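You operate a simulated robot arm through the tools that you are given. There is no shell and no other tool. Be economical: measure what you need, move in short steps, check, and stop when the job is done.

You run a simulated robot arm. Do the job below in one go: nothing can be reset, and whatever is moved stays where it is left.

Task
Take the white-footed cylinder on the titration bench top and put it away on the top of the narrow wall shelf. Then turn the stirrer one knob to 4. Then turn the stirrer two knob to 1. Then open the corner door. Do these in the order given. Set down upright: white-footed cylinder.

Only the result counts: the job must be done as asked and must still hold three seconds after the hand-in. Knocking over, shifting, dropping, spilling or breaking anything else fails it.

Robot
A 7-joint arm with a two-finger parallel gripper on a trunk, on a base that drives. Base frame: it is fixed to the floor where the robot stands at the start and does not move with it; the origin is under the middle of the robot, x ahead of it, y to its left, z up; the surface under the hand at the start is at about z = 850. Readings come in mm, rad, newtons and seconds.
Its first joint turns from -2.897 to 2.897 rad. Places, roughly: corner door [-2900, -700, 300]; stirrer one knob [400, -500, 900]; stirrer two knob [300, -700, 900]; top of the narrow wall shelf (13x88 cm) [-2440, -1100, 1140]; white-footed cylinder [750, 0, 1000]. Payload 4.4 kg.
The TCP is the grasp point between the finger pads, 23 mm short of the fingertips. In the tool frame z runs along the fingers and y along their closing line. The gripper opens to 94 mm. The fingers are 38 mm wide and 10 mm thick; the gripper's body (54 by 96 mm) begins 39 mm behind the TCP.
Orientation is that of the tool frame in the base frame, as a unit quaternion [w, x, y, z]. With the fingers straight down and closing along the base's y, the tool's x points along the base's -x, its y along +y and its z along -z.

Tools
- The arm moves only by the tool apply_moves. Its arguments are lists of equal length, an entry for each row: "delta_pos": the shift along the base's x, y, z in mm, a list of three; "rotation": the turn, a rotation vector about the base's x, y, z in rad, a list of three; "jaw": the opening, from 0 (shut) to 1 (fully open). In form: {"delta_pos": [[x, y, z], ...], "rotation": [[rx, ry, rz], ...], "jaw": [jaw, ...]}. A call has 1 to 10 rows; each row shifts and turns the commanded pose from where the row before left it. A row lasts 0.2 s, in which the tool goes at most 50 mm and 0.15 rad; a call with a longer step from one row to the next is refused whole, and so is a gripper value outside its range. A pose out of reach is approached as far as the arm can. The call stops where the force on the tool passes 40 N (or 10 N more than at its start, if that is more) or the arm is blocked; 0.2 s more then pass. The fingers move at their own pace (about 108 mm/s each) and stop on an object; they squeeze with about 31 N. The grip force told is the motor's: it shows also when the fingers shut on nothing. Time passes only in rows, and 0.2 s behind the last, so rows that do not move let the fingers close. The reply holds the time, the measured pose of the TCP, the force on the tool along the base axes, the opening and the grip force, in the units named above and with some noise, with the torque about the TCP (base axes, N m) and any sound that the robot's microphone picked up.
- Cameras (640 x 400 px; columns grow to the right, rows downward): "scene" is now at [154.6, 160.3, 1476.8]; the picture's right is [-0.80, -0.60, 0.00], its down [-0.30, 0.40, -0.87] and it looks along [0.52, -0.69, -0.50] (base axes); focal length 258 px, centre (320, 200). "wrist" rides on the gripper at [86, 16, -75] in the tool frame; the picture's right is [-0.18, 0.98, 0.00], its down [-0.58, -0.11, -0.81] and it looks along [-0.79, -0.15, 0.59] (tool axes); focal length 243 px, centre (320, 200). There is no depth. A picture from a camera that has moved, and an enlarged one, comes with that camera's place and axes in the base frame and with its lens.
- grab_frame(camera): a new picture of that camera. The clock stands still meanwhile.
- steer(legs): drives the robot by 1 to 6 legs, each [ahead, left, turn to the left] in mm, mm and rad, along the robot's own axes; the way and the turn of a leg run together, so that a leg with both is an arc; at most 1500 mm and 3.142 rad a leg. The arm and the cameras ride along, it lands a little off, and it stops where it bumps. It gives what a move gives.
- turn_head(pan, tilt): turns the head with the scene camera to pan (to the left, within 2.094 rad either way) and tilt (down, from -0.506 to 1.204), counted from straight ahead of the robot. It gives what a move gives.
- inspect(camera, box): a new picture of the part [left, top, right, bottom] of that camera's present view, enlarged. The clock stands still meanwhile.
- close_job(): hands the job in; it is judged then, once.

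Work in short steps. Places have to be worked out from the pictures, the camera data and where the tool is seen: move nearer, look again, correct. Check each grasp and each placing, and mend what went wrong. You have 165 turns and 112 pictures in all, those below and enlarged ones among them. Open the gripper and draw the arm clear of the work before you hand the job in, unless the task says otherwise; then end with one line.

The tools are called after "Call:" by a JSON object that holds its "op" and its "data". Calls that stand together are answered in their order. apply_moves: Moves the arm, as the interface text tells. Its arguments: {"type":"object","properties":{"delta_pos":{"type":"array"},"rotation":{"type":"array"},"jaw":{"type":"array"}},"required":["delta_pos","rotation","jaw"]} The other tools are called the same way: steer (legs) drives the base; turn_head (pan, tilt) turns the head that bears the scene camera; grab_frame (camera) takes a picture; inspect (camera, box) takes an enlarged picture of a part of a camera's view; close_job () hands the job in.

At the start:

```text
time_s: 0.0
position: [515.2, -371.4, 1240.5]
ee_rot: [0.0, 0.0, 1.0, 0.0]
wrist_force: [0.2, 0.5, -0.2]
wrist_torque: [0.03, 0.02, 0.01]
grip_width: 94.1
grasp_force: 0.2
robot x, y, heading: [-1.3, 4.3, -0.0]
head pan, tilt: [-0.929, 0.525]
```

scene: 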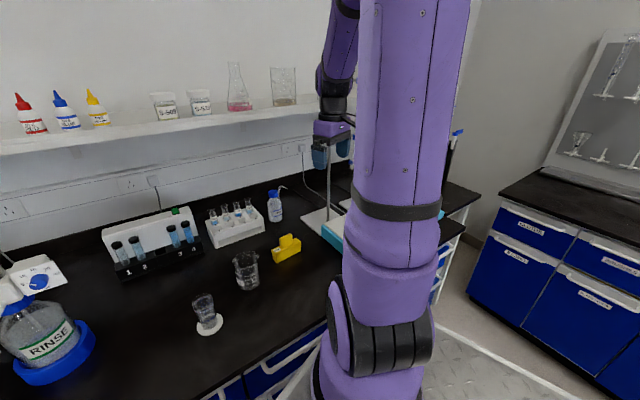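
wrist: 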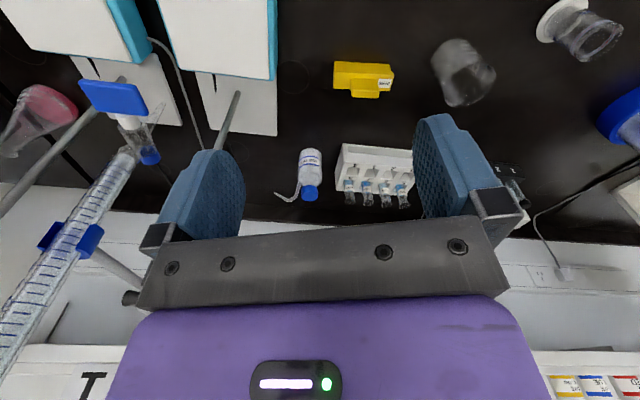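

The white-footed cylinder seems to stand near (640, 0). I look closer with the head, panned toward it.

Call:
{"op": "inspect", "data": {"camera": "scene", "box": [150, 220, 310, 350]}}

Call:
{"op": "turn_head", "data": {"pan": -0.3, "tilt": 0.6}}

Call:
{"op": "grab_frame", "data": {"camera": "scene"}}

```text
3.08 times, centred on (230, 285) of scene
camera zoom: at [154.6, 160.3, 1476.8], right [-0.8, -0.6, 0.0], down [-0.3, 0.4, -0.87], along [0.52, -0.69, -0.5], focal length 794 px, centre (597, -62)
```

zoom: 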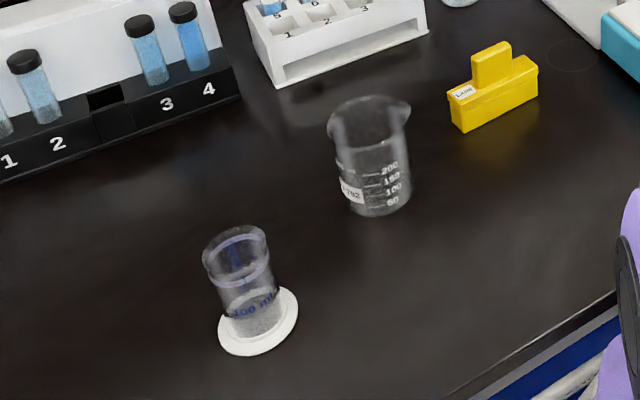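

```text
time_s: 1.0
position: [516.2, -370.5, 1240.3]
ee_rot: [0.0, 0.0, 1.0, 0.001]
wrist_force: [-0.3, -0.5, 0.3]
wrist_torque: [-0.02, 0.02, 0.0]
grip_width: 94.0
grasp_force: 0.1
robot x, y, heading: [1.1, 1.6, 0.002]
head pan, tilt: [-0.3, 0.6]
```

```text
108 pictures are left
camera scene: at [184.8, 206.4, 1470.1], right [-0.3, -0.95, 0.0], down [-0.54, 0.17, -0.83], along [0.79, -0.24, -0.56], focal length 258 px, centre (320, 200)
```

scene: 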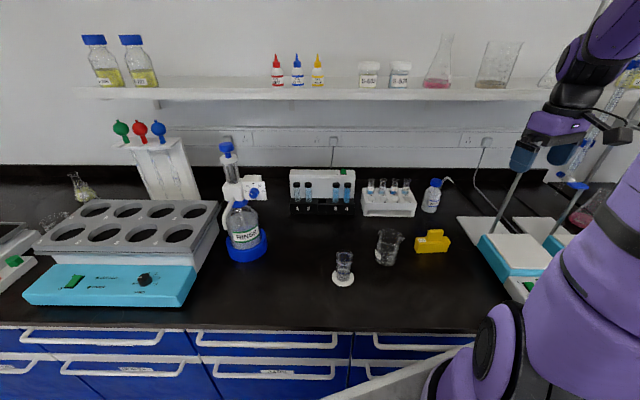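

The two views agree: foot centre at about (637, 0), bench z≈855, rim z≈958, body about 50 mm wide. I move over it at height first.

Call:
{"op": "apply_moves", "data": {"delta_pos": [[0, 45, 0], [0, 45, 0], [0, 45, 0], [15, 45, 0], [15, 45, 0], [20, 40, 0], [20, 40, 0], [20, 35, -20], [20, 30, -30], [10, 0, -40]], "rotation": [[0, 0, 0], [0, 0, 0], [0, 0, 0], [0, 0, 0], [0, 0, 0], [0, 0, 0], [0, 0, 0], [0, 0, 0], [0, 0, 0], [0, 0, 0]], "jaw": [1, 1, 1, 1, 1, 1, 1, 1, 1, 1]}}

Call:
{"op": "grab_frame", "data": {"camera": "wrist"}}

Call:
{"op": "grab_frame", "data": {"camera": "scene"}}

```text
time_s: 3.2
position: [636.1, 2.1, 1151.8]
ee_rot: [0.0, 0.0, 1.0, 0.0]
wrist_force: [0.2, -0.5, 0.3]
wrist_torque: [-0.01, -0.05, 0.0]
grip_width: 94.0
grasp_force: 0.0
robot x, y, heading: [0.2, 1.1, 0.002]
head pan, tilt: [-0.3, 0.6]
```

```text
107 pictures are left
camera wrist: at [549.3, 17.8, 1226.6], right [0.18, 0.98, 0.0], down [0.58, -0.11, 0.81], along [0.79, -0.15, -0.59], focal length 243 px, centre (320, 200)
```

wrist: 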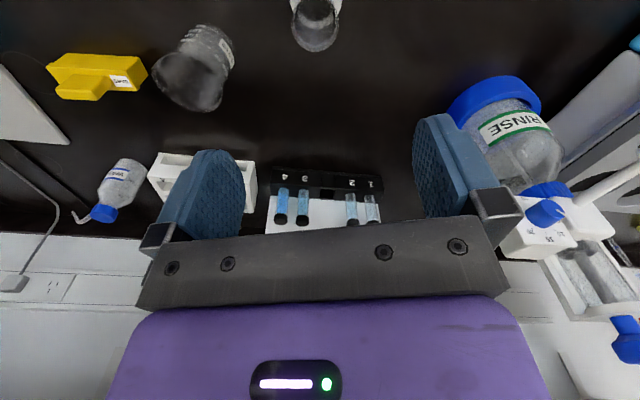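

```text
106 pictures are left
camera scene: at [184.0, 206.5, 1470.2], right [-0.3, -0.96, 0.0], down [-0.54, 0.17, -0.83], along [0.79, -0.24, -0.56], focal length 258 px, centre (320, 200)
```

scene: 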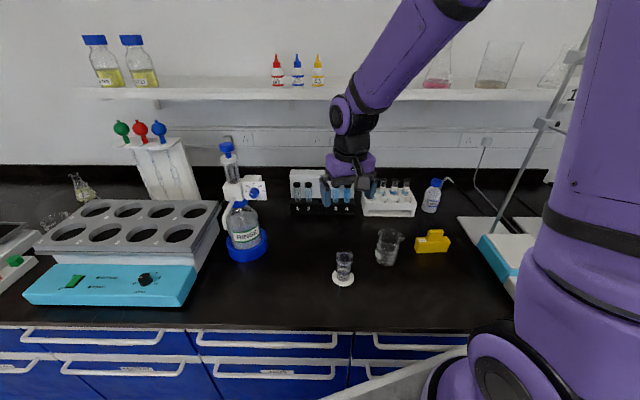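

The wrist view puts the rim at about (641, -2), agreeing with the scene camera. I descend most of the way and check before the final approach.

Call:
{"op": "apply_moves", "data": {"delta_pos": [[3, -3, -40], [0, 0, -40], [0, 0, -40], [0, 0, -25]], "rotation": [[0, 0, 0], [0, 0, 0], [0, 0, 0], [0, 0, 0]], "jaw": [1, 1, 1, 1]}}

Call:
{"op": "grab_frame", "data": {"camera": "wrist"}}

Call:
{"op": "inspect", "data": {"camera": "scene", "box": [280, 160, 410, 300]}}

```text
time_s: 4.2
position: [641.8, -5.6, 1003.9]
ee_rot: [0.0, 0.0, 1.0, 0.0]
wrist_force: [0.2, -0.1, 1.0]
wrist_torque: [0.01, -0.01, 0.02]
grip_width: 94.2
grasp_force: 0.0
robot x, y, heading: [0.1, -0.5, -0.002]
head pan, tilt: [-0.3, 0.6]
```

```text
105 pictures are left
camera wrist: at [554.7, 10.0, 1079.1], right [0.18, 0.98, 0.0], down [0.58, -0.11, 0.81], along [0.79, -0.15, -0.59], focal length 243 px, centre (320, 200)
```

wrist: 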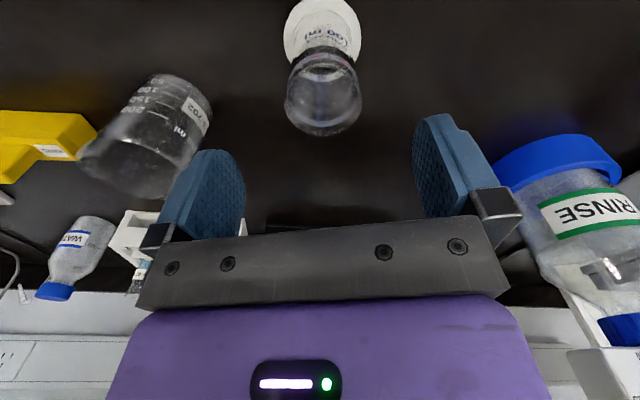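

```text
2.86 times, centred on (345, 230) of scene
camera zoom: at [184.4, 206.5, 1470.2], right [-0.3, -0.96, 0.0], down [-0.54, 0.17, -0.83], along [0.79, -0.24, -0.56], focal length 737 px, centre (249, 114)
```

zoom: 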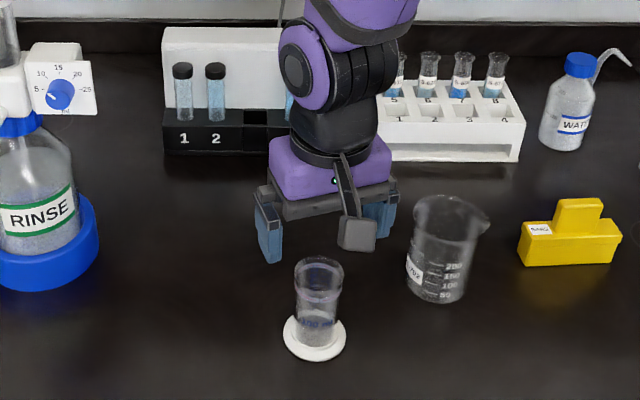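

The nearer wrist view puts the cylinder axis at about (630, -3), with a diameter of about 42 mm. I shift slightly, descend to z≈930 and check before closing.

Call:
{"op": "apply_moves", "data": {"delta_pos": [[-11, 2, 0], [0, 0, -30], [0, 0, -25], [0, 0, -18]], "rotation": [[0, 0, 0], [0, 0, 0], [0, 0, 0], [0, 0, 0]], "jaw": [1, 1, 1, 1]}}

Call:
{"op": "grab_frame", "data": {"camera": "wrist"}}

Call:
{"op": "inspect", "data": {"camera": "scene", "box": [280, 180, 410, 300]}}

```text
time_s: 5.2
position: [627.3, 0.1, 931.7]
ee_rot: [0.0, 0.0, 1.0, 0.0]
wrist_force: [-0.7, 0.6, 0.1]
wrist_torque: [0.01, 0.02, 0.02]
grip_width: 93.6
grasp_force: 0.1
robot x, y, heading: [-4.4, -0.6, 0.004]
head pan, tilt: [-0.3, 0.6]
```

```text
103 pictures are left
camera wrist: at [540.0, 14.8, 1006.1], right [0.18, 0.98, 0.0], down [0.58, -0.11, 0.81], along [0.79, -0.15, -0.59], focal length 243 px, centre (320, 200)
```

wrist: 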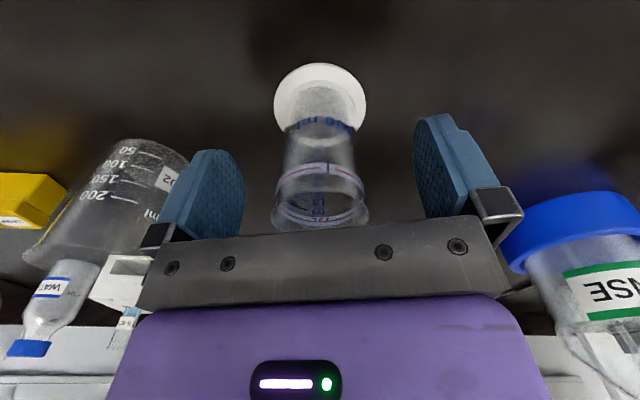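

```text
3.33 times, centred on (345, 240) of scene
camera zoom: at [184.5, 206.5, 1470.2], right [-0.3, -0.96, 0.0], down [-0.54, 0.17, -0.83], along [0.79, -0.24, -0.56], focal length 860 px, centre (237, 67)
```

zoom: 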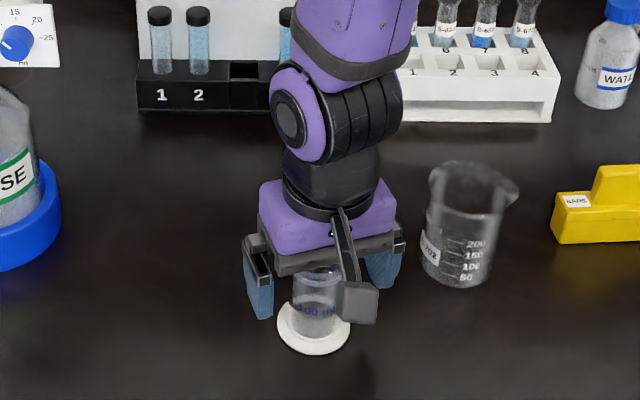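

The cylinder is between the fingers at about x=631, with no contact force. I shift x by 3 mm and close.

Call:
{"op": "apply_moves", "data": {"delta_pos": [[3, -2, 0], [0, 0, 0], [0, 0, 0], [0, 0, 0]], "rotation": [[0, 0, 0], [0, 0, 0], [0, 0, 0], [0, 0, 0]], "jaw": [1, 0.5, 0, 0]}}

Call:
{"op": "grab_frame", "data": {"camera": "wrist"}}

```text
time_s: 6.2
position: [631.9, -3.4, 932.9]
ee_rot: [0.0, 0.001, 1.0, 0.0]
wrist_force: [-0.4, 0.3, 0.4]
wrist_torque: [-0.02, 0.03, 0.02]
grip_width: 44.3
grasp_force: 31.0
robot x, y, heading: [0.4, 0.7, -0.002]
head pan, tilt: [-0.3, 0.6]
```

```text
101 pictures are left
camera wrist: at [543.8, 12.6, 1006.5], right [0.18, 0.98, 0.0], down [0.58, -0.11, 0.81], along [0.79, -0.15, -0.59], focal length 243 px, centre (320, 200)
```

wrist: 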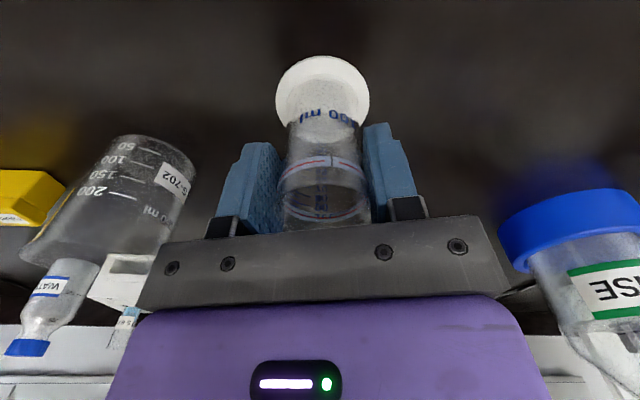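

Gripped at 44 mm with 31 N. I lift straight up, well above everything.

Call:
{"op": "apply_moves", "data": {"delta_pos": [[0, 0, 20], [0, 0, 40], [0, 0, 40], [0, 0, 40], [0, 0, 40], [0, 0, 40], [-20, 0, 40], [-20, 0, 40], [-20, 0, 20]], "rotation": [[0, 0, 0], [0, 0, 0], [0, 0, 0], [0, 0, 0], [0, 0, 0], [0, 0, 0], [0, 0, 0], [0, 0, 0], [0, 0, 0]], "jaw": [0, 0, 0, 0, 0, 0, 0, 0, 0]}}

Call:
{"op": "grab_frame", "data": {"camera": "wrist"}}

Call:
{"op": "turn_head", "data": {"pan": -1.9, "tilt": 0.35}}

Call:
{"op": "grab_frame", "data": {"camera": "scene"}}

Call:
{"op": "turn_head", "data": {"pan": 2.0, "tilt": 0.35}}

Call:
{"op": "grab_frame", "data": {"camera": "scene"}}

```text
time_s: 8.2
position: [569.4, -5.5, 1252.2]
ee_rot: [-0.001, 0.0, 1.0, 0.0]
wrist_force: [0.2, 0.3, -1.4]
wrist_torque: [0.02, 0.05, -0.02]
grip_width: 44.3
grasp_force: 31.4
robot x, y, heading: [-3.6, -3.0, 0.005]
head pan, tilt: [-0.3, 0.6]
```

```text
100 pictures are left
camera wrist: at [483.0, 9.9, 1327.2], right [0.18, 0.98, 0.0], down [0.58, -0.11, 0.81], along [0.79, -0.15, -0.59], focal length 243 px, centre (320, 200)
```

wrist: 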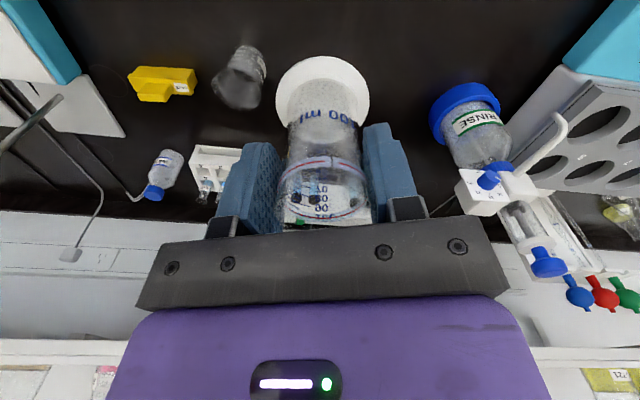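

```text
time_s: 9.9
position: [570.1, -5.2, 1252.7]
ee_rot: [0.0, 0.0, 1.0, 0.0]
wrist_force: [-0.3, 0.5, -1.7]
wrist_torque: [0.0, -0.04, 0.0]
grip_width: 44.0
grasp_force: 31.3
robot x, y, heading: [-0.4, 0.4, 0.003]
head pan, tilt: [-1.901, 0.351]
```

```text
99 pictures are left
camera scene: at [70.3, 144.6, 1492.9], right [-0.95, 0.32, 0.0], down [0.11, 0.33, -0.94], along [-0.3, -0.89, -0.34], focal length 258 px, centre (320, 200)
```

scene: 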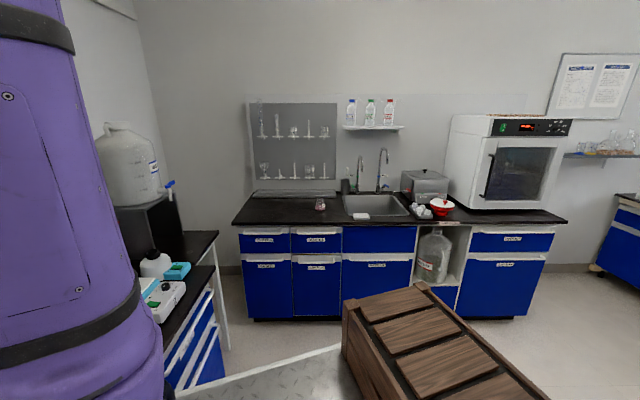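

```text
time_s: 13.1
position: [570.1, -5.2, 1252.3]
ee_rot: [0.0, 0.0, 1.0, 0.001]
wrist_force: [-0.6, -0.1, -1.9]
wrist_torque: [0.01, 0.02, -0.01]
grip_width: 44.2
grasp_force: 31.2
robot x, y, heading: [-3.9, -2.0, 0.002]
head pan, tilt: [2.0, 0.351]
```

```text
98 pictures are left
camera scene: at [61.7, 317.4, 1492.9], right [0.91, 0.42, 0.0], down [0.14, -0.31, -0.94], along [-0.39, 0.85, -0.34], focal length 258 px, centre (320, 200)
```

scene: 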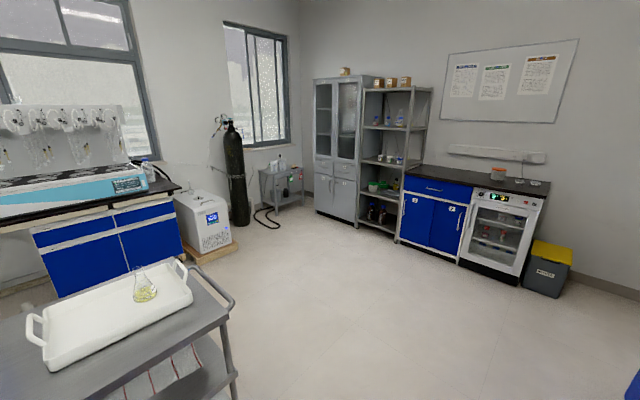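

The cylinder is held and clear. The narrow shelf shows at the far right of the right-hand view; now I look down around the robot to see obstacles before driving.

Call:
{"op": "turn_head", "data": {"pan": 2.09, "tilt": 0.9}}

Call:
{"op": "grab_frame", "data": {"camera": "scene"}}

Call:
{"op": "turn_head", "data": {"pan": -2.09, "tilt": 0.8}}

Call:
{"op": "grab_frame", "data": {"camera": "scene"}}

Call:
{"op": "turn_head", "data": {"pan": -2.09, "tilt": 0.15}}

Call:
{"op": "grab_frame", "data": {"camera": "scene"}}

```text
time_s: 14.1
position: [568.8, -4.8, 1251.1]
ee_rot: [0.0, 0.001, 1.0, 0.0]
wrist_force: [0.6, -0.1, -0.6]
wrist_torque: [-0.03, 0.0, 0.01]
grip_width: 44.3
grasp_force: 31.0
robot x, y, heading: [-1.2, 1.2, -0.002]
head pan, tilt: [2.089, 0.901]
```

```text
97 pictures are left
camera scene: at [63.0, 298.3, 1445.4], right [0.87, 0.5, 0.0], down [0.39, -0.68, -0.62], along [-0.31, 0.54, -0.78], focal length 258 px, centre (320, 200)
```

scene: 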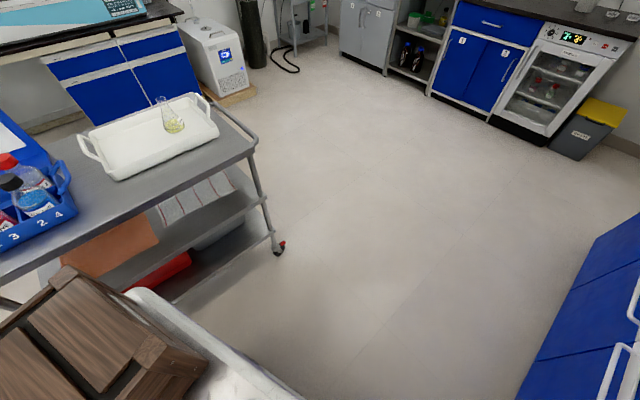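

```text
time_s: 17.4
position: [570.3, -5.3, 1252.0]
ee_rot: [0.0, 0.0, 1.0, 0.0]
wrist_force: [0.1, 0.1, -1.3]
wrist_torque: [-0.02, -0.01, 0.0]
grip_width: 44.4
grasp_force: 31.3
robot x, y, heading: [-0.6, -2.5, -0.0]
head pan, tilt: [-2.089, 0.799]
```

```text
96 pictures are left
camera scene: at [60.5, 162.6, 1453.2], right [-0.87, 0.5, 0.0], down [0.35, 0.62, -0.7], along [-0.35, -0.61, -0.72], focal length 258 px, centre (320, 200)
```

scene: 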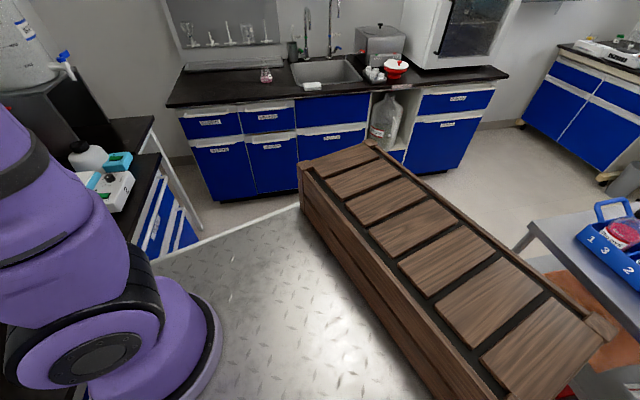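

```text
time_s: 18.5
position: [570.5, -5.6, 1251.4]
ee_rot: [-0.001, 0.0, 1.0, 0.0]
wrist_force: [0.5, -0.6, -1.4]
wrist_torque: [-0.01, 0.04, -0.02]
grip_width: 44.3
grasp_force: 31.4
robot x, y, heading: [-1.6, -0.9, 0.001]
head pan, tilt: [-2.089, 0.15]
```

```text
95 pictures are left
camera scene: at [54.5, 152.1, 1511.5], right [-0.87, 0.5, 0.0], down [0.07, 0.13, -0.99], along [-0.49, -0.86, -0.15], focal length 258 px, centre (320, 200)
```

scene: 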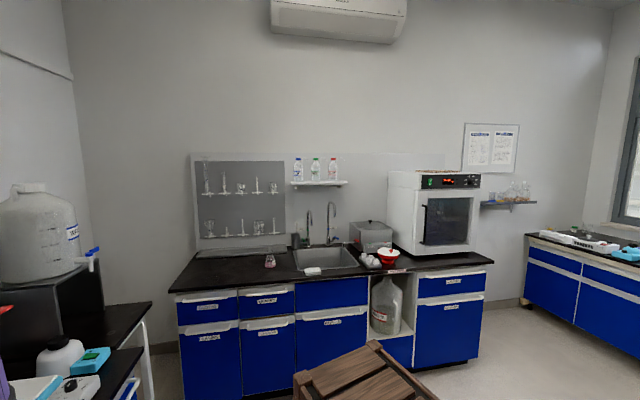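

A wooden crate sits close behind; I need to know whether it rides on the robot's deck. I shift 60 mm left (open floor there) and compare the same head view.

Call:
{"op": "steer", "data": {"legs": [[0, 60, 0]]}}

Call:
{"op": "turn_head", "data": {"pan": -2.089, "tilt": 0.8}}

Call:
{"op": "grab_frame", "data": {"camera": "scene"}}

```text
time_s: 19.4
position: [570.2, 53.3, 1252.9]
ee_rot: [0.0, 0.001, 1.0, 0.0]
wrist_force: [-0.1, 0.6, -1.3]
wrist_torque: [-0.04, 0.01, 0.02]
grip_width: 44.0
grasp_force: 31.2
robot x, y, heading: [0.6, 59.2, -0.002]
head pan, tilt: [-2.089, 0.15]
```

```text
time_s: 20.5
position: [568.8, 53.4, 1252.7]
ee_rot: [0.0, 0.001, 1.0, 0.001]
wrist_force: [-0.3, 0.4, -1.9]
wrist_torque: [0.03, 0.01, -0.01]
grip_width: 44.4
grasp_force: 31.0
robot x, y, heading: [-1.2, 59.2, -0.003]
head pan, tilt: [-2.089, 0.799]
```

```text
94 pictures are left
camera scene: at [60.8, 222.5, 1453.3], right [-0.87, 0.5, 0.0], down [0.36, 0.62, -0.7], along [-0.35, -0.61, -0.72], focal length 258 px, centre (320, 200)
```

scene: 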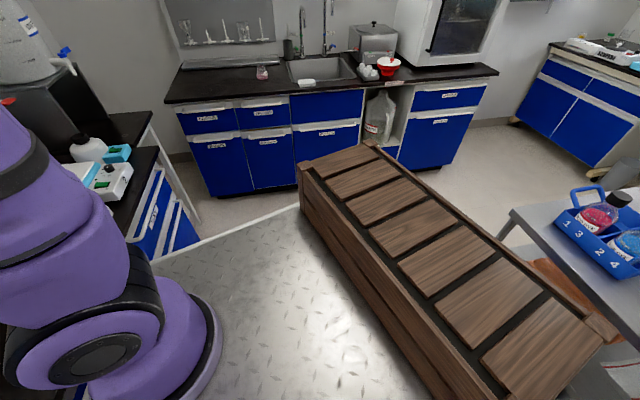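

The crate and deck ride with the robot; its footprint is small (about ±270 mm wide, 340 mm back). The room is rotated about 18°, so I turn left 2.82 rad, away from the burettes, then slide left toward the aisle between cart and sink counter.

Call:
{"op": "steer", "data": {"legs": [[0, 0, 1.4], [0, 0, 1.42], [0, 760, 0]]}}

Call:
{"op": "turn_head", "data": {"pan": 0.3, "tilt": 0.3}}

Call:
{"op": "grab_frame", "data": {"camera": "scene"}}

```text
time_s: 31.4
position: [-761.5, -457.5, 1252.4]
ee_rot: [0.0, 0.988, -0.154, 0.0]
wrist_force: [-0.3, 0.8, -1.5]
wrist_torque: [0.02, -0.01, -0.01]
grip_width: 44.5
grasp_force: 30.5
robot x, y, heading: [-221.9, -636.6, 2.836]
head pan, tilt: [-2.089, 0.799]
```

```text
time_s: 33.6
position: [-761.4, -457.2, 1251.1]
ee_rot: [0.001, 0.988, -0.153, 0.0]
wrist_force: [0.2, -0.3, -1.6]
wrist_torque: [-0.03, -0.01, 0.0]
grip_width: 44.5
grasp_force: 30.6
robot x, y, heading: [-222.9, -633.6, 2.831]
head pan, tilt: [0.3, 0.3]
```

```text
93 pictures are left
camera scene: at [-479.8, -830.7, 1497.6], right [0.01, 1.0, 0.0], down [0.3, 0.0, -0.96], along [-0.96, 0.01, -0.3], focal length 258 px, centre (320, 200)
```

scene: 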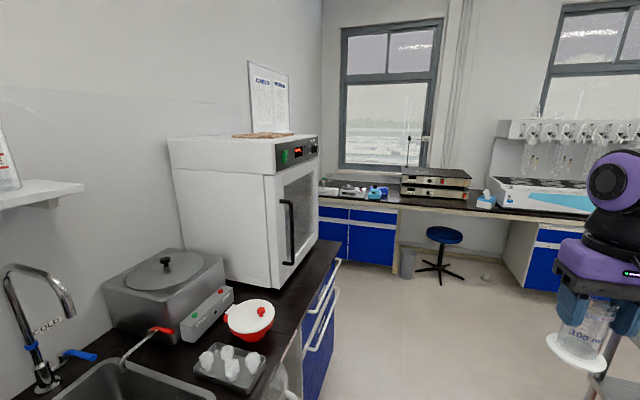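

The aisle ahead is clear between the sink counter and the cart. I drive 1300 mm ahead and look toward the narrow shelf past the oven.

Call:
{"op": "steer", "data": {"legs": [[1350, 0, 0]]}}

Call:
{"op": "turn_head", "data": {"pan": 0.9, "tilt": 0.3}}

Call:
{"op": "grab_frame", "data": {"camera": "scene"}}

```text
time_s: 40.5
position: [-2078.8, -38.9, 1252.8]
ee_rot: [0.0, 0.988, -0.153, 0.0]
wrist_force: [-0.2, 0.1, -1.6]
wrist_torque: [0.01, -0.03, -0.04]
grip_width: 44.4
grasp_force: 30.9
robot x, y, heading: [-1538.0, -215.1, 2.834]
head pan, tilt: [0.3, 0.3]
```

```text
time_s: 41.5
position: [-2078.5, -39.2, 1251.3]
ee_rot: [0.0, 0.988, -0.153, 0.0]
wrist_force: [-0.1, 0.2, -1.4]
wrist_torque: [0.0, -0.01, 0.04]
grip_width: 44.3
grasp_force: 31.3
robot x, y, heading: [-1540.6, -215.7, 2.833]
head pan, tilt: [0.901, 0.3]
```

```text
92 pictures are left
camera scene: at [-1782.0, -465.2, 1497.6], right [-0.56, 0.83, 0.0], down [0.25, 0.17, -0.96], along [-0.79, -0.53, -0.3], focal length 258 px, centre (320, 200)
```

scene: 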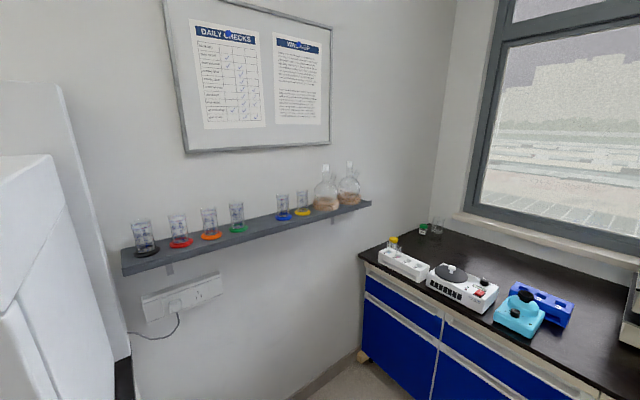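

The shelf holds a row of coloured-foot cylinders and two flasks, with a gap between green and blue. I enlarge to measure the gap.

Call:
{"op": "inspect", "data": {"camera": "scene", "box": [110, 150, 380, 290]}}

```text
2.37 times, centred on (245, 220) of scene
camera zoom: at [-1782.0, -465.2, 1497.6], right [-0.56, 0.83, 0.0], down [0.25, 0.17, -0.96], along [-0.79, -0.53, -0.3], focal length 611 px, centre (498, 153)
```

zoom: 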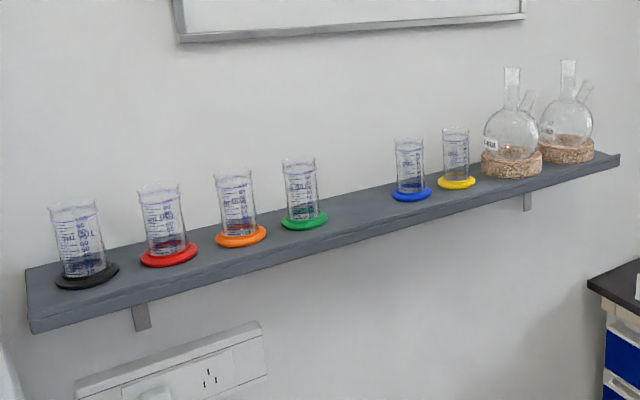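

The gap between green and blue is about 174 mm centre to centre, with its midpoint near (-2373, -1105). I drive on, turn to face the wall squarely, and approach in front of the gap with the cylinder still short of the shelf.

Call:
{"op": "steer", "data": {"legs": [[510, 0, 0], [0, 0, 1.55]]}}

Call:
{"op": "turn_head", "data": {"pan": -0.2, "tilt": 0.4}}

Call:
{"op": "grab_frame", "data": {"camera": "scene"}}

Call:
{"op": "grab_frame", "data": {"camera": "wrist"}}

```text
time_s: 48.3
position: [-2213.2, -598.4, 1252.3]
ee_rot: [0.001, 0.815, 0.58, 0.001]
wrist_force: [0.8, 0.0, -0.6]
wrist_torque: [0.02, 0.02, -0.01]
grip_width: 44.2
grasp_force: 31.4
robot x, y, heading: [-2021.9, -63.0, -1.904]
head pan, tilt: [0.901, 0.3]
```

```text
time_s: 49.6
position: [-2212.7, -598.4, 1251.5]
ee_rot: [0.0, 0.815, 0.58, 0.0]
wrist_force: [0.0, -0.3, -1.0]
wrist_torque: [0.02, -0.01, -0.05]
grip_width: 44.2
grasp_force: 31.3
robot x, y, heading: [-2020.7, -63.3, -1.901]
head pan, tilt: [-0.201, 0.4]
```

```text
90 pictures are left
camera scene: at [-1878.4, -316.0, 1488.3], right [-0.86, 0.51, 0.0], down [0.2, 0.34, -0.92], along [-0.47, -0.79, -0.39], focal length 258 px, centre (320, 200)
```

scene: 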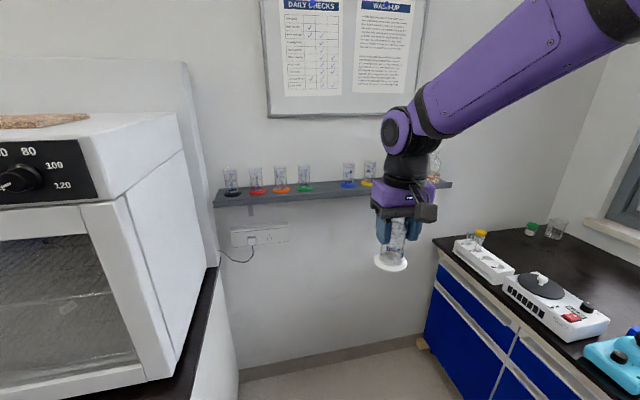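

```text
89 pictures are left
camera wrist: at [-2169.1, -523.2, 1327.0], right [0.87, -0.5, 0.0], down [-0.29, -0.51, 0.81], along [-0.4, -0.7, -0.59], focal length 243 px, centre (320, 200)
```

wrist: 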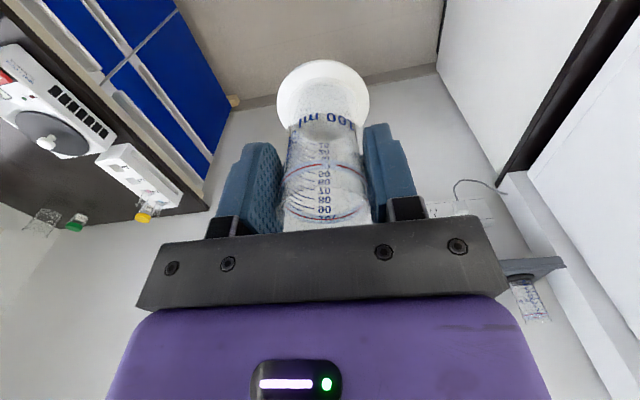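

I'm laterally aligned with the gap to within ~15 mm. I drive 290 mm ahead, still short of the shelf edge, and look again.

Call:
{"op": "steer", "data": {"legs": [[290, 0, 0]]}}

Call:
{"op": "turn_head", "data": {"pan": -0.3, "tilt": 0.5}}

Call:
{"op": "grab_frame", "data": {"camera": "scene"}}

Call:
{"op": "grab_frame", "data": {"camera": "wrist"}}

```text
time_s: 51.6
position: [-2303.2, -867.2, 1252.9]
ee_rot: [-0.001, 0.813, 0.582, 0.0]
wrist_force: [0.6, -0.9, -0.8]
wrist_torque: [0.02, -0.03, 0.02]
grip_width: 43.9
grasp_force: 30.9
robot x, y, heading: [-2114.7, -329.4, -1.897]
head pan, tilt: [-0.201, 0.4]
```

```text
time_s: 52.2
position: [-2303.1, -866.5, 1253.3]
ee_rot: [0.001, 0.814, 0.581, 0.0]
wrist_force: [0.4, 0.7, -0.3]
wrist_torque: [0.03, 0.0, 0.0]
grip_width: 44.1
grasp_force: 30.9
robot x, y, heading: [-2110.0, -328.5, -1.9]
head pan, tilt: [-0.3, 0.499]
```

```text
88 pictures are left
camera scene: at [-1976.6, -577.2, 1479.2], right [-0.81, 0.59, 0.0], down [0.28, 0.39, -0.88], along [-0.52, -0.71, -0.48], focal length 258 px, centre (320, 200)
```

scene: 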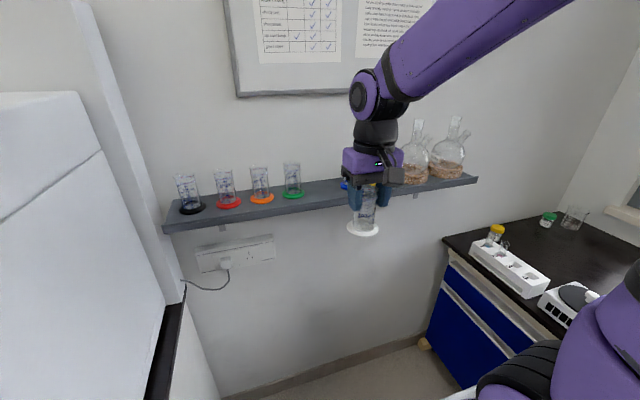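

```text
87 pictures are left
camera wrist: at [-2260.0, -791.6, 1327.0], right [0.87, -0.49, 0.0], down [-0.29, -0.51, 0.81], along [-0.4, -0.7, -0.59], focal length 243 px, centre (320, 200)
```

wrist: 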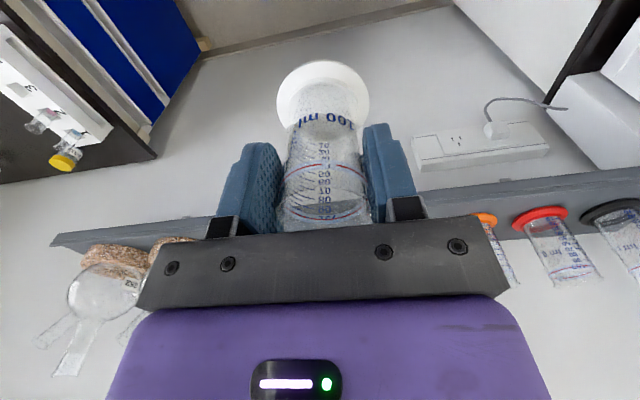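

I enlarge the shelf region for precise measurement of shelf edge and feet.

Call:
{"op": "inspect", "data": {"camera": "scene", "box": [160, 130, 480, 250]}}

```text
2.00 times, centred on (320, 190) of scene
camera zoom: at [-1976.6, -577.2, 1479.2], right [-0.81, 0.59, 0.0], down [0.28, 0.39, -0.88], along [-0.52, -0.71, -0.48], focal length 516 px, centre (320, 220)
```

zoom: 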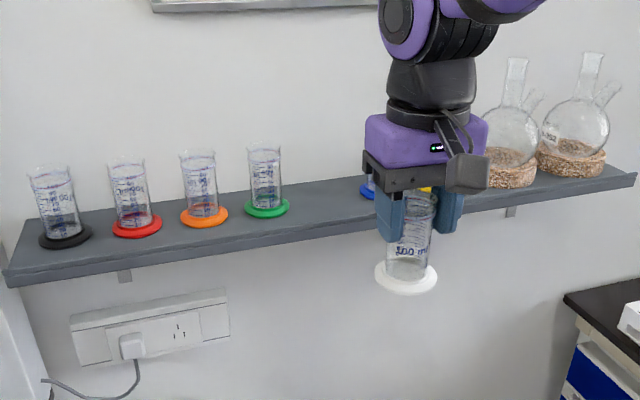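

My estimate for the gap midpoint is (-2380, -1118), about 57 mm behind the shelf's front edge; a check of the held foot against the TCP confirms the camera calibration. I move most of the way in at present height, bottom ~35 mm above the shelf.

Call:
{"op": "apply_moves", "data": {"delta_pos": [[-4, -40, 0], [-12, -36, 0], [-12, -35, 0], [-12, -35, 0], [-12, -35, 0], [-12, -35, 0], [-13, -35, 0]], "rotation": [[0, 0, 0], [0, 0, 0], [0, 0, 0], [0, 0, 0], [0, 0, 0], [0, 0, 0], [0, 0, 0]], "jaw": [0, 0, 0, 0, 0, 0, 0]}}

Call:
{"op": "inspect", "data": {"camera": "scene", "box": [220, 100, 460, 250]}}

Call:
{"op": "grab_frame", "data": {"camera": "wrist"}}

```text
time_s: 53.8
position: [-2382.8, -1117.0, 1252.7]
ee_rot: [0.0, 0.814, 0.581, -0.001]
wrist_force: [0.4, 0.6, 0.1]
wrist_torque: [-0.03, -0.01, 0.02]
grip_width: 44.3
grasp_force: 31.4
robot x, y, heading: [-2111.6, -330.3, -1.898]
head pan, tilt: [-0.3, 0.499]
```

```text
2.67 times, centred on (340, 175) of scene
camera zoom: at [-1976.5, -576.6, 1479.3], right [-0.81, 0.59, 0.0], down [0.28, 0.39, -0.88], along [-0.52, -0.71, -0.48], focal length 688 px, centre (267, 267)
```

zoom: 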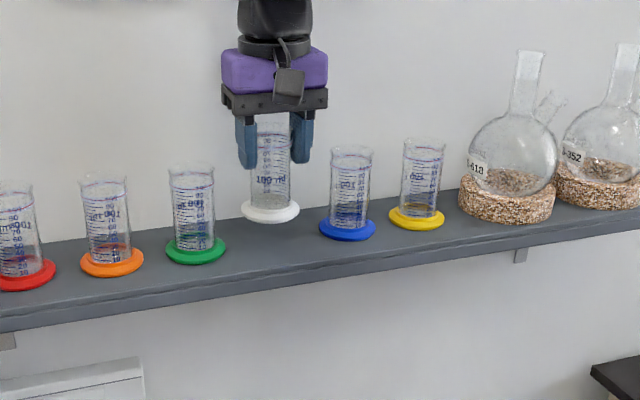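

```text
84 pictures are left
camera wrist: at [-2339.2, -1042.2, 1327.2], right [0.87, -0.49, 0.0], down [-0.29, -0.51, 0.81], along [-0.4, -0.7, -0.59], focal length 243 px, centre (320, 200)
```

wrist: 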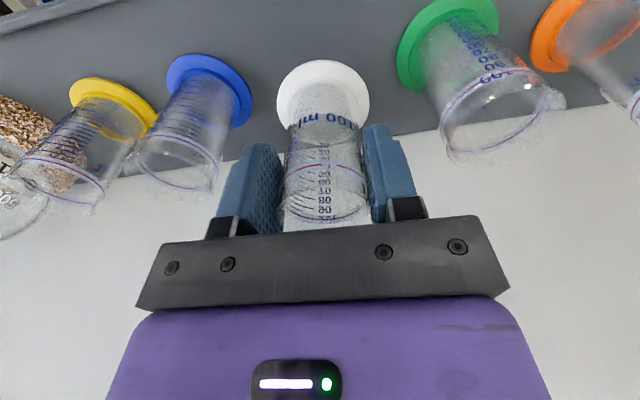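

Well centred in the gap. I lower 26 mm, then feel for contact in small steps.

Call:
{"op": "apply_moves", "data": {"delta_pos": [[0, 0, -10], [0, 0, -8], [0, 0, -5], [0, 0, -3]], "rotation": [[0, 0, 0], [0, 0, 0], [0, 0, 0], [0, 0, 0]], "jaw": [0, 0, 0, 0]}}

Call:
{"op": "inspect", "data": {"camera": "scene", "box": [280, 130, 400, 210]}}

```text
time_s: 54.8
position: [-2379.3, -1118.1, 1225.5]
ee_rot: [0.0, 0.814, 0.581, 0.0]
wrist_force: [0.5, 0.3, -0.2]
wrist_torque: [0.0, -0.02, 0.0]
grip_width: 43.9
grasp_force: 31.6
robot x, y, heading: [-2115.9, -331.0, -1.901]
head pan, tilt: [-0.3, 0.499]
```

```text
5.00 times, centred on (340, 170) of scene
camera zoom: at [-1976.7, -577.2, 1479.2], right [-0.81, 0.59, 0.0], down [0.28, 0.39, -0.88], along [-0.52, -0.71, -0.48], focal length 1290 px, centre (220, 350)
```

zoom: 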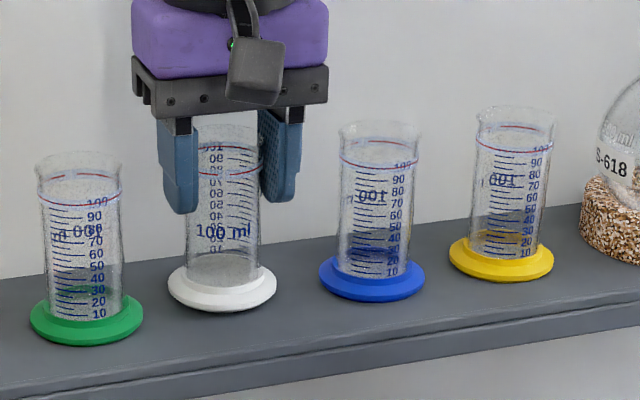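

About 8 mm left by the picture. I lower in 2 mm steps.

Call:
{"op": "apply_moves", "data": {"delta_pos": [[0, 0, -2], [0, 0, -2], [0, 0, -1], [0, 0, -1]], "rotation": [[0, 0, 0], [0, 0, 0], [0, 0, 0], [0, 0, 0]], "jaw": [0, 0, 0, 0]}}

```text
time_s: 55.8
position: [-2379.3, -1118.7, 1221.4]
ee_rot: [0.002, 0.814, 0.582, -0.002]
wrist_force: [-0.2, -5.9, 20.6]
wrist_torque: [-0.13, 0.03, -0.02]
grip_width: 44.1
grasp_force: 31.2
robot x, y, heading: [-2111.0, -329.2, -1.901]
head pan, tilt: [-0.3, 0.499]
```

Contact at z≈1221 with 20 N. I ease up 1 mm and open the fingers only to 0.7 to spare the neighbours.

Call:
{"op": "apply_moves", "data": {"delta_pos": [[0, 0, 1], [0, 0, 0], [0, 0, 0], [0, 0, 0]], "rotation": [[0, 0, 0], [0, 0, 0], [0, 0, 0], [0, 0, 0]], "jaw": [0, 0.55, 0.7, 0.7]}}

Call:
{"op": "inspect", "data": {"camera": "scene", "box": [280, 130, 400, 210]}}

Call:
{"op": "grab_frame", "data": {"camera": "wrist"}}

```text
time_s: 56.8
position: [-2379.2, -1117.8, 1220.8]
ee_rot: [0.0, 0.814, 0.581, 0.001]
wrist_force: [0.3, 0.6, -0.5]
wrist_torque: [0.01, 0.0, 0.03]
grip_width: 65.6
grasp_force: 0.1
robot x, y, heading: [-2113.7, -330.1, -1.901]
head pan, tilt: [-0.3, 0.499]
```

```text
5.00 times, centred on (340, 170) of scene
camera zoom: at [-1976.7, -577.2, 1479.2], right [-0.81, 0.59, 0.0], down [0.28, 0.39, -0.88], along [-0.52, -0.71, -0.48], focal length 1290 px, centre (220, 350)
```

zoom: 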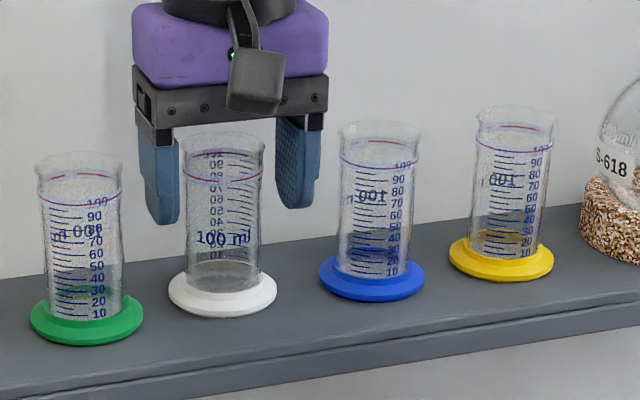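

```text
81 pictures are left
camera wrist: at [-2336.5, -1042.7, 1295.6], right [0.87, -0.49, 0.0], down [-0.29, -0.52, 0.81], along [-0.4, -0.7, -0.59], focal length 243 px, centre (320, 200)
```

wrist: 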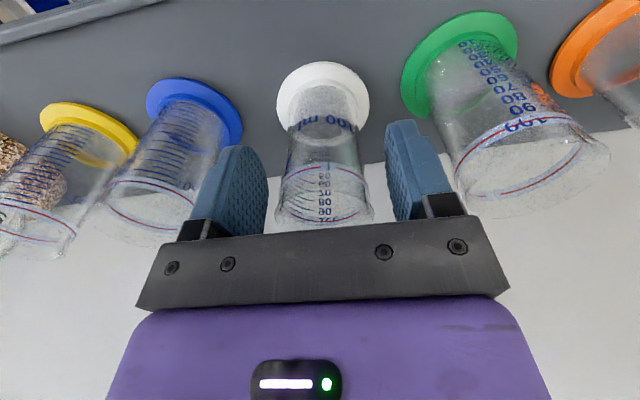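

It stands free on the shelf. I raise straight up 140 mm, then draw back from the wall.

Call:
{"op": "apply_moves", "data": {"delta_pos": [[0, 0, 20], [0, 0, 30], [0, 0, 30], [0, 0, 30], [0, 0, 30], [13, 38, 0], [13, 38, 0], [13, 38, 0], [13, 38, 0], [13, 38, 0]], "rotation": [[0, 0, 0], [0, 0, 0], [0, 0, 0], [0, 0, 0], [0, 0, 0], [0, 0, 0], [0, 0, 0], [0, 0, 0], [0, 0, 0], [0, 0, 0]], "jaw": [0.7, 0.7, 0.7, 0.7, 0.7, 0.7, 0.7, 0.7, 0.7, 0.7]}}

Call:
{"op": "inspect", "data": {"camera": "scene", "box": [160, 110, 480, 290]}}

```text
time_s: 59.0
position: [-2314.9, -928.7, 1359.3]
ee_rot: [0.0, 0.813, 0.582, 0.001]
wrist_force: [-0.1, -0.2, -0.8]
wrist_torque: [0.09, 0.0, 0.02]
grip_width: 65.9
grasp_force: 0.0
robot x, y, heading: [-2116.6, -329.8, -1.898]
head pan, tilt: [-0.3, 0.499]
```

```text
2.00 times, centred on (320, 200) of scene
camera zoom: at [-1976.9, -578.0, 1479.1], right [-0.81, 0.59, 0.0], down [0.28, 0.39, -0.88], along [-0.52, -0.71, -0.48], focal length 516 px, centre (320, 200)
```

zoom: 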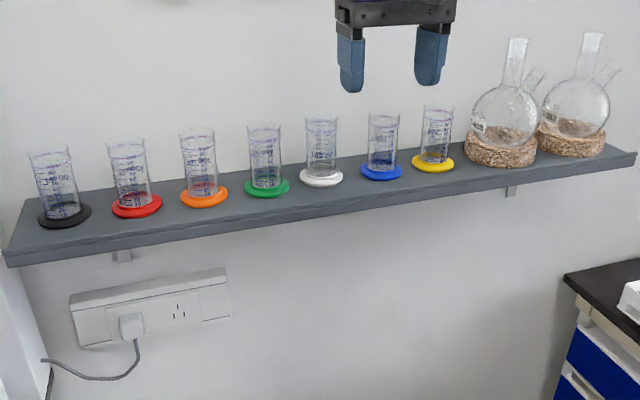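

The cylinder is put away. Before driving back, I take a look at the corner cabinet door here to plan for later.

Call:
{"op": "turn_head", "data": {"pan": -0.9, "tilt": 0.6}}

Call:
{"op": "grab_frame", "data": {"camera": "scene"}}

```text
time_s: 60.0
position: [-2315.8, -929.6, 1360.1]
ee_rot: [-0.001, 0.813, 0.582, 0.0]
wrist_force: [-0.8, -0.1, 0.2]
wrist_torque: [-0.02, 0.0, -0.04]
grip_width: 65.9
grasp_force: 0.1
robot x, y, heading: [-2115.4, -329.1, -1.905]
head pan, tilt: [-0.901, 0.6]
```

```text
79 pictures are left
camera scene: at [-2006.3, -533.2, 1470.1], right [-0.33, 0.94, 0.0], down [0.53, 0.19, -0.83], along [-0.78, -0.28, -0.56], focal length 258 px, centre (320, 200)
```

scene: 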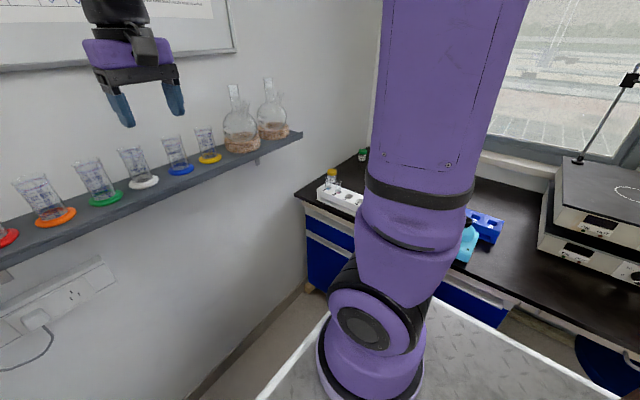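

Next, the stirrers: back out, turn left to face along the aisle toward the titration bench, and drive most of the way back.

Call:
{"op": "steer", "data": {"legs": [[-300, 0, 0], [0, 0, 1.58], [1300, 0, 0]]}}

Call:
{"op": "turn_head", "data": {"pan": 0.0, "tilt": 0.4}}

Call:
{"op": "grab_frame", "data": {"camera": "scene"}}

```text
time_s: 72.0
position: [-203.4, -701.3, 1359.1]
ee_rot: [0.001, 0.176, 0.984, 0.0]
wrist_force: [0.6, 0.2, 0.5]
wrist_torque: [0.01, 0.0, -0.03]
grip_width: 65.9
grasp_force: 0.1
robot x, y, heading: [-796.8, -481.9, -0.354]
head pan, tilt: [-0.901, 0.6]
```

```text
time_s: 73.2
position: [-202.1, -700.3, 1360.1]
ee_rot: [0.0, 0.177, 0.984, 0.0]
wrist_force: [-0.1, 0.5, 0.9]
wrist_torque: [0.01, 0.03, 0.0]
grip_width: 65.9
grasp_force: 0.0
robot x, y, heading: [-793.0, -481.6, -0.353]
head pan, tilt: [0.0, 0.4]
```

```text
78 pictures are left
camera scene: at [-533.2, -331.9, 1488.3], right [-0.35, -0.94, 0.0], down [-0.37, 0.14, -0.92], along [0.86, -0.32, -0.39], focal length 258 px, centre (320, 200)
```

scene: 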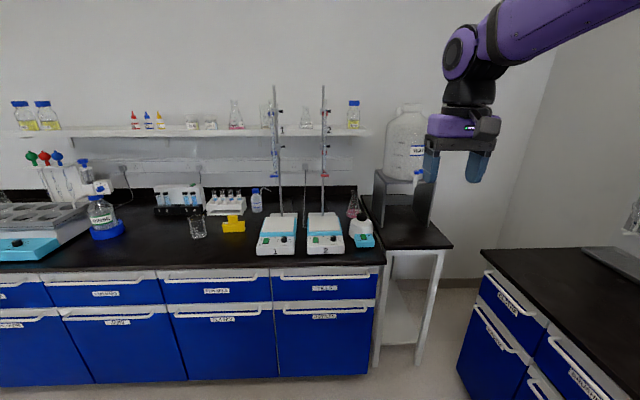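

The two stirrers are in view. I enlarge to see the knobs.

Call:
{"op": "inspect", "data": {"camera": "scene", "box": [240, 195, 380, 275]}}

```text
4.57 times, centred on (310, 235) of scene
camera zoom: at [-533.2, -331.9, 1488.3], right [-0.35, -0.94, 0.0], down [-0.37, 0.14, -0.92], along [0.86, -0.32, -0.39], focal length 1179 px, centre (366, 40)
```

zoom: 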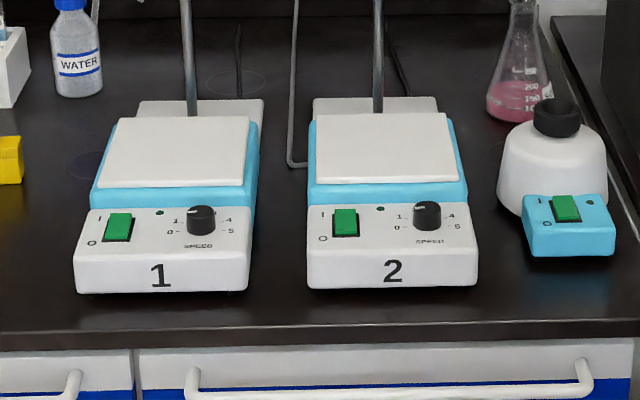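

Both knobs stand on gently sloped panels: knob one near (398, -511), knob two near (331, -711). I drive up to the bench and look from nearer.

Call:
{"op": "steer", "data": {"legs": [[430, 200, 0.025]]}}

Call:
{"op": "turn_head", "data": {"pan": -0.25, "tilt": 0.65}}

Call:
{"op": "grab_frame", "data": {"camera": "scene"}}

Call:
{"op": "grab_frame", "data": {"camera": "wrist"}}

```text
time_s: 76.0
position: [270.2, -639.8, 1360.4]
ee_rot: [0.001, 0.166, 0.986, 0.0]
wrist_force: [-0.5, -0.4, -0.1]
wrist_torque: [0.0, 0.03, -0.03]
grip_width: 66.0
grasp_force: 0.1
robot x, y, heading: [-324.0, -436.0, -0.335]
head pan, tilt: [0.0, 0.4]
```

```text
time_s: 76.8
position: [271.6, -640.6, 1359.7]
ee_rot: [0.0, 0.165, 0.986, 0.001]
wrist_force: [0.5, 0.6, -0.2]
wrist_torque: [0.0, 0.01, 0.0]
grip_width: 66.1
grasp_force: 0.1
robot x, y, heading: [-326.4, -434.6, -0.331]
head pan, tilt: [-0.25, 0.649]
```

```text
76 pictures are left
camera scene: at [-81.3, -296.2, 1465.9], right [-0.55, -0.84, 0.0], down [-0.5, 0.33, -0.8], along [0.67, -0.44, -0.6], focal length 258 px, centre (320, 200)
```

scene: 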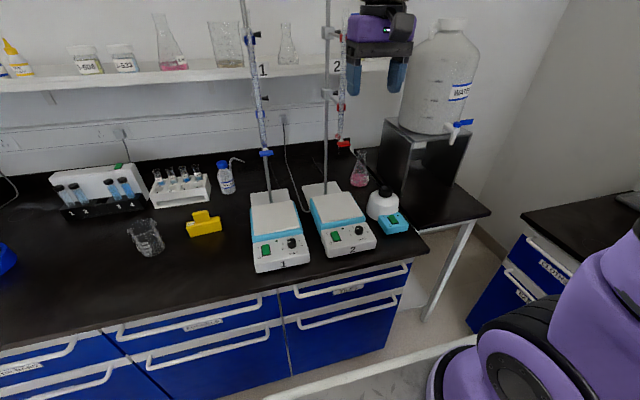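

```text
75 pictures are left
camera wrist: at [194.3, -597.4, 1434.5], right [0.5, 0.87, 0.0], down [0.51, -0.29, 0.81], along [0.7, -0.4, -0.59], focal length 243 px, centre (320, 200)
```

wrist: 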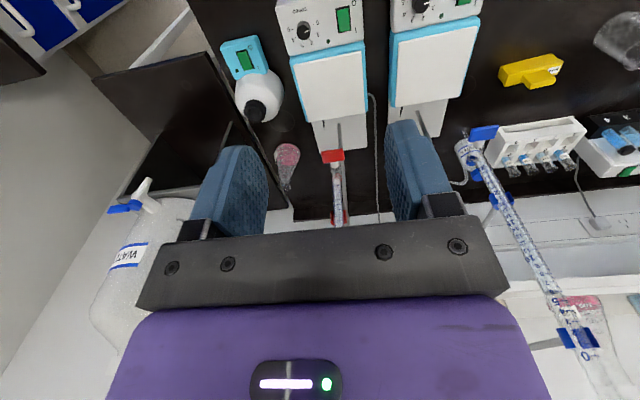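

I enlarge the stirrers in the scene view and the knobs in the wrist view.

Call:
{"op": "inspect", "data": {"camera": "scene", "box": [235, 180, 395, 280]}}

Call:
{"op": "inspect", "data": {"camera": "wrist", "box": [270, 0, 490, 120]}}

```text
4.00 times, centred on (315, 230) of scene
camera zoom: at [-81.3, -296.2, 1465.9], right [-0.55, -0.84, 0.0], down [-0.5, 0.33, -0.8], along [0.67, -0.44, -0.6], focal length 1032 px, centre (340, 80)
```

zoom: 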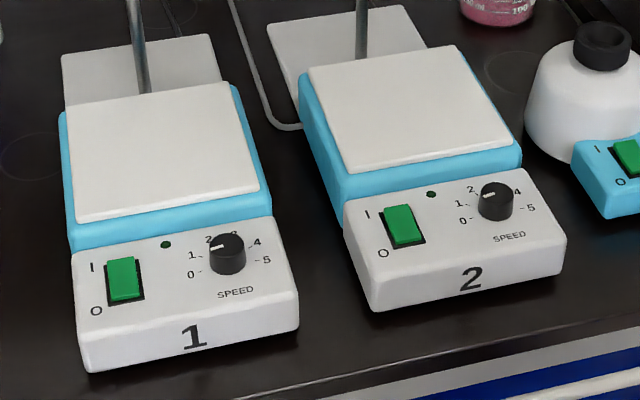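

```text
2.91 times, centred on (380, 60) of wrist
camera zoom: at [194.3, -597.4, 1434.5], right [0.5, 0.87, 0.0], down [0.51, -0.29, 0.81], along [0.7, -0.4, -0.59], focal length 706 px, centre (146, 607)
```

zoom: 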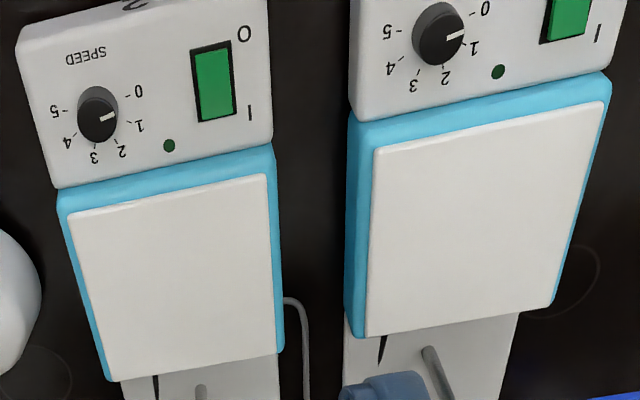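

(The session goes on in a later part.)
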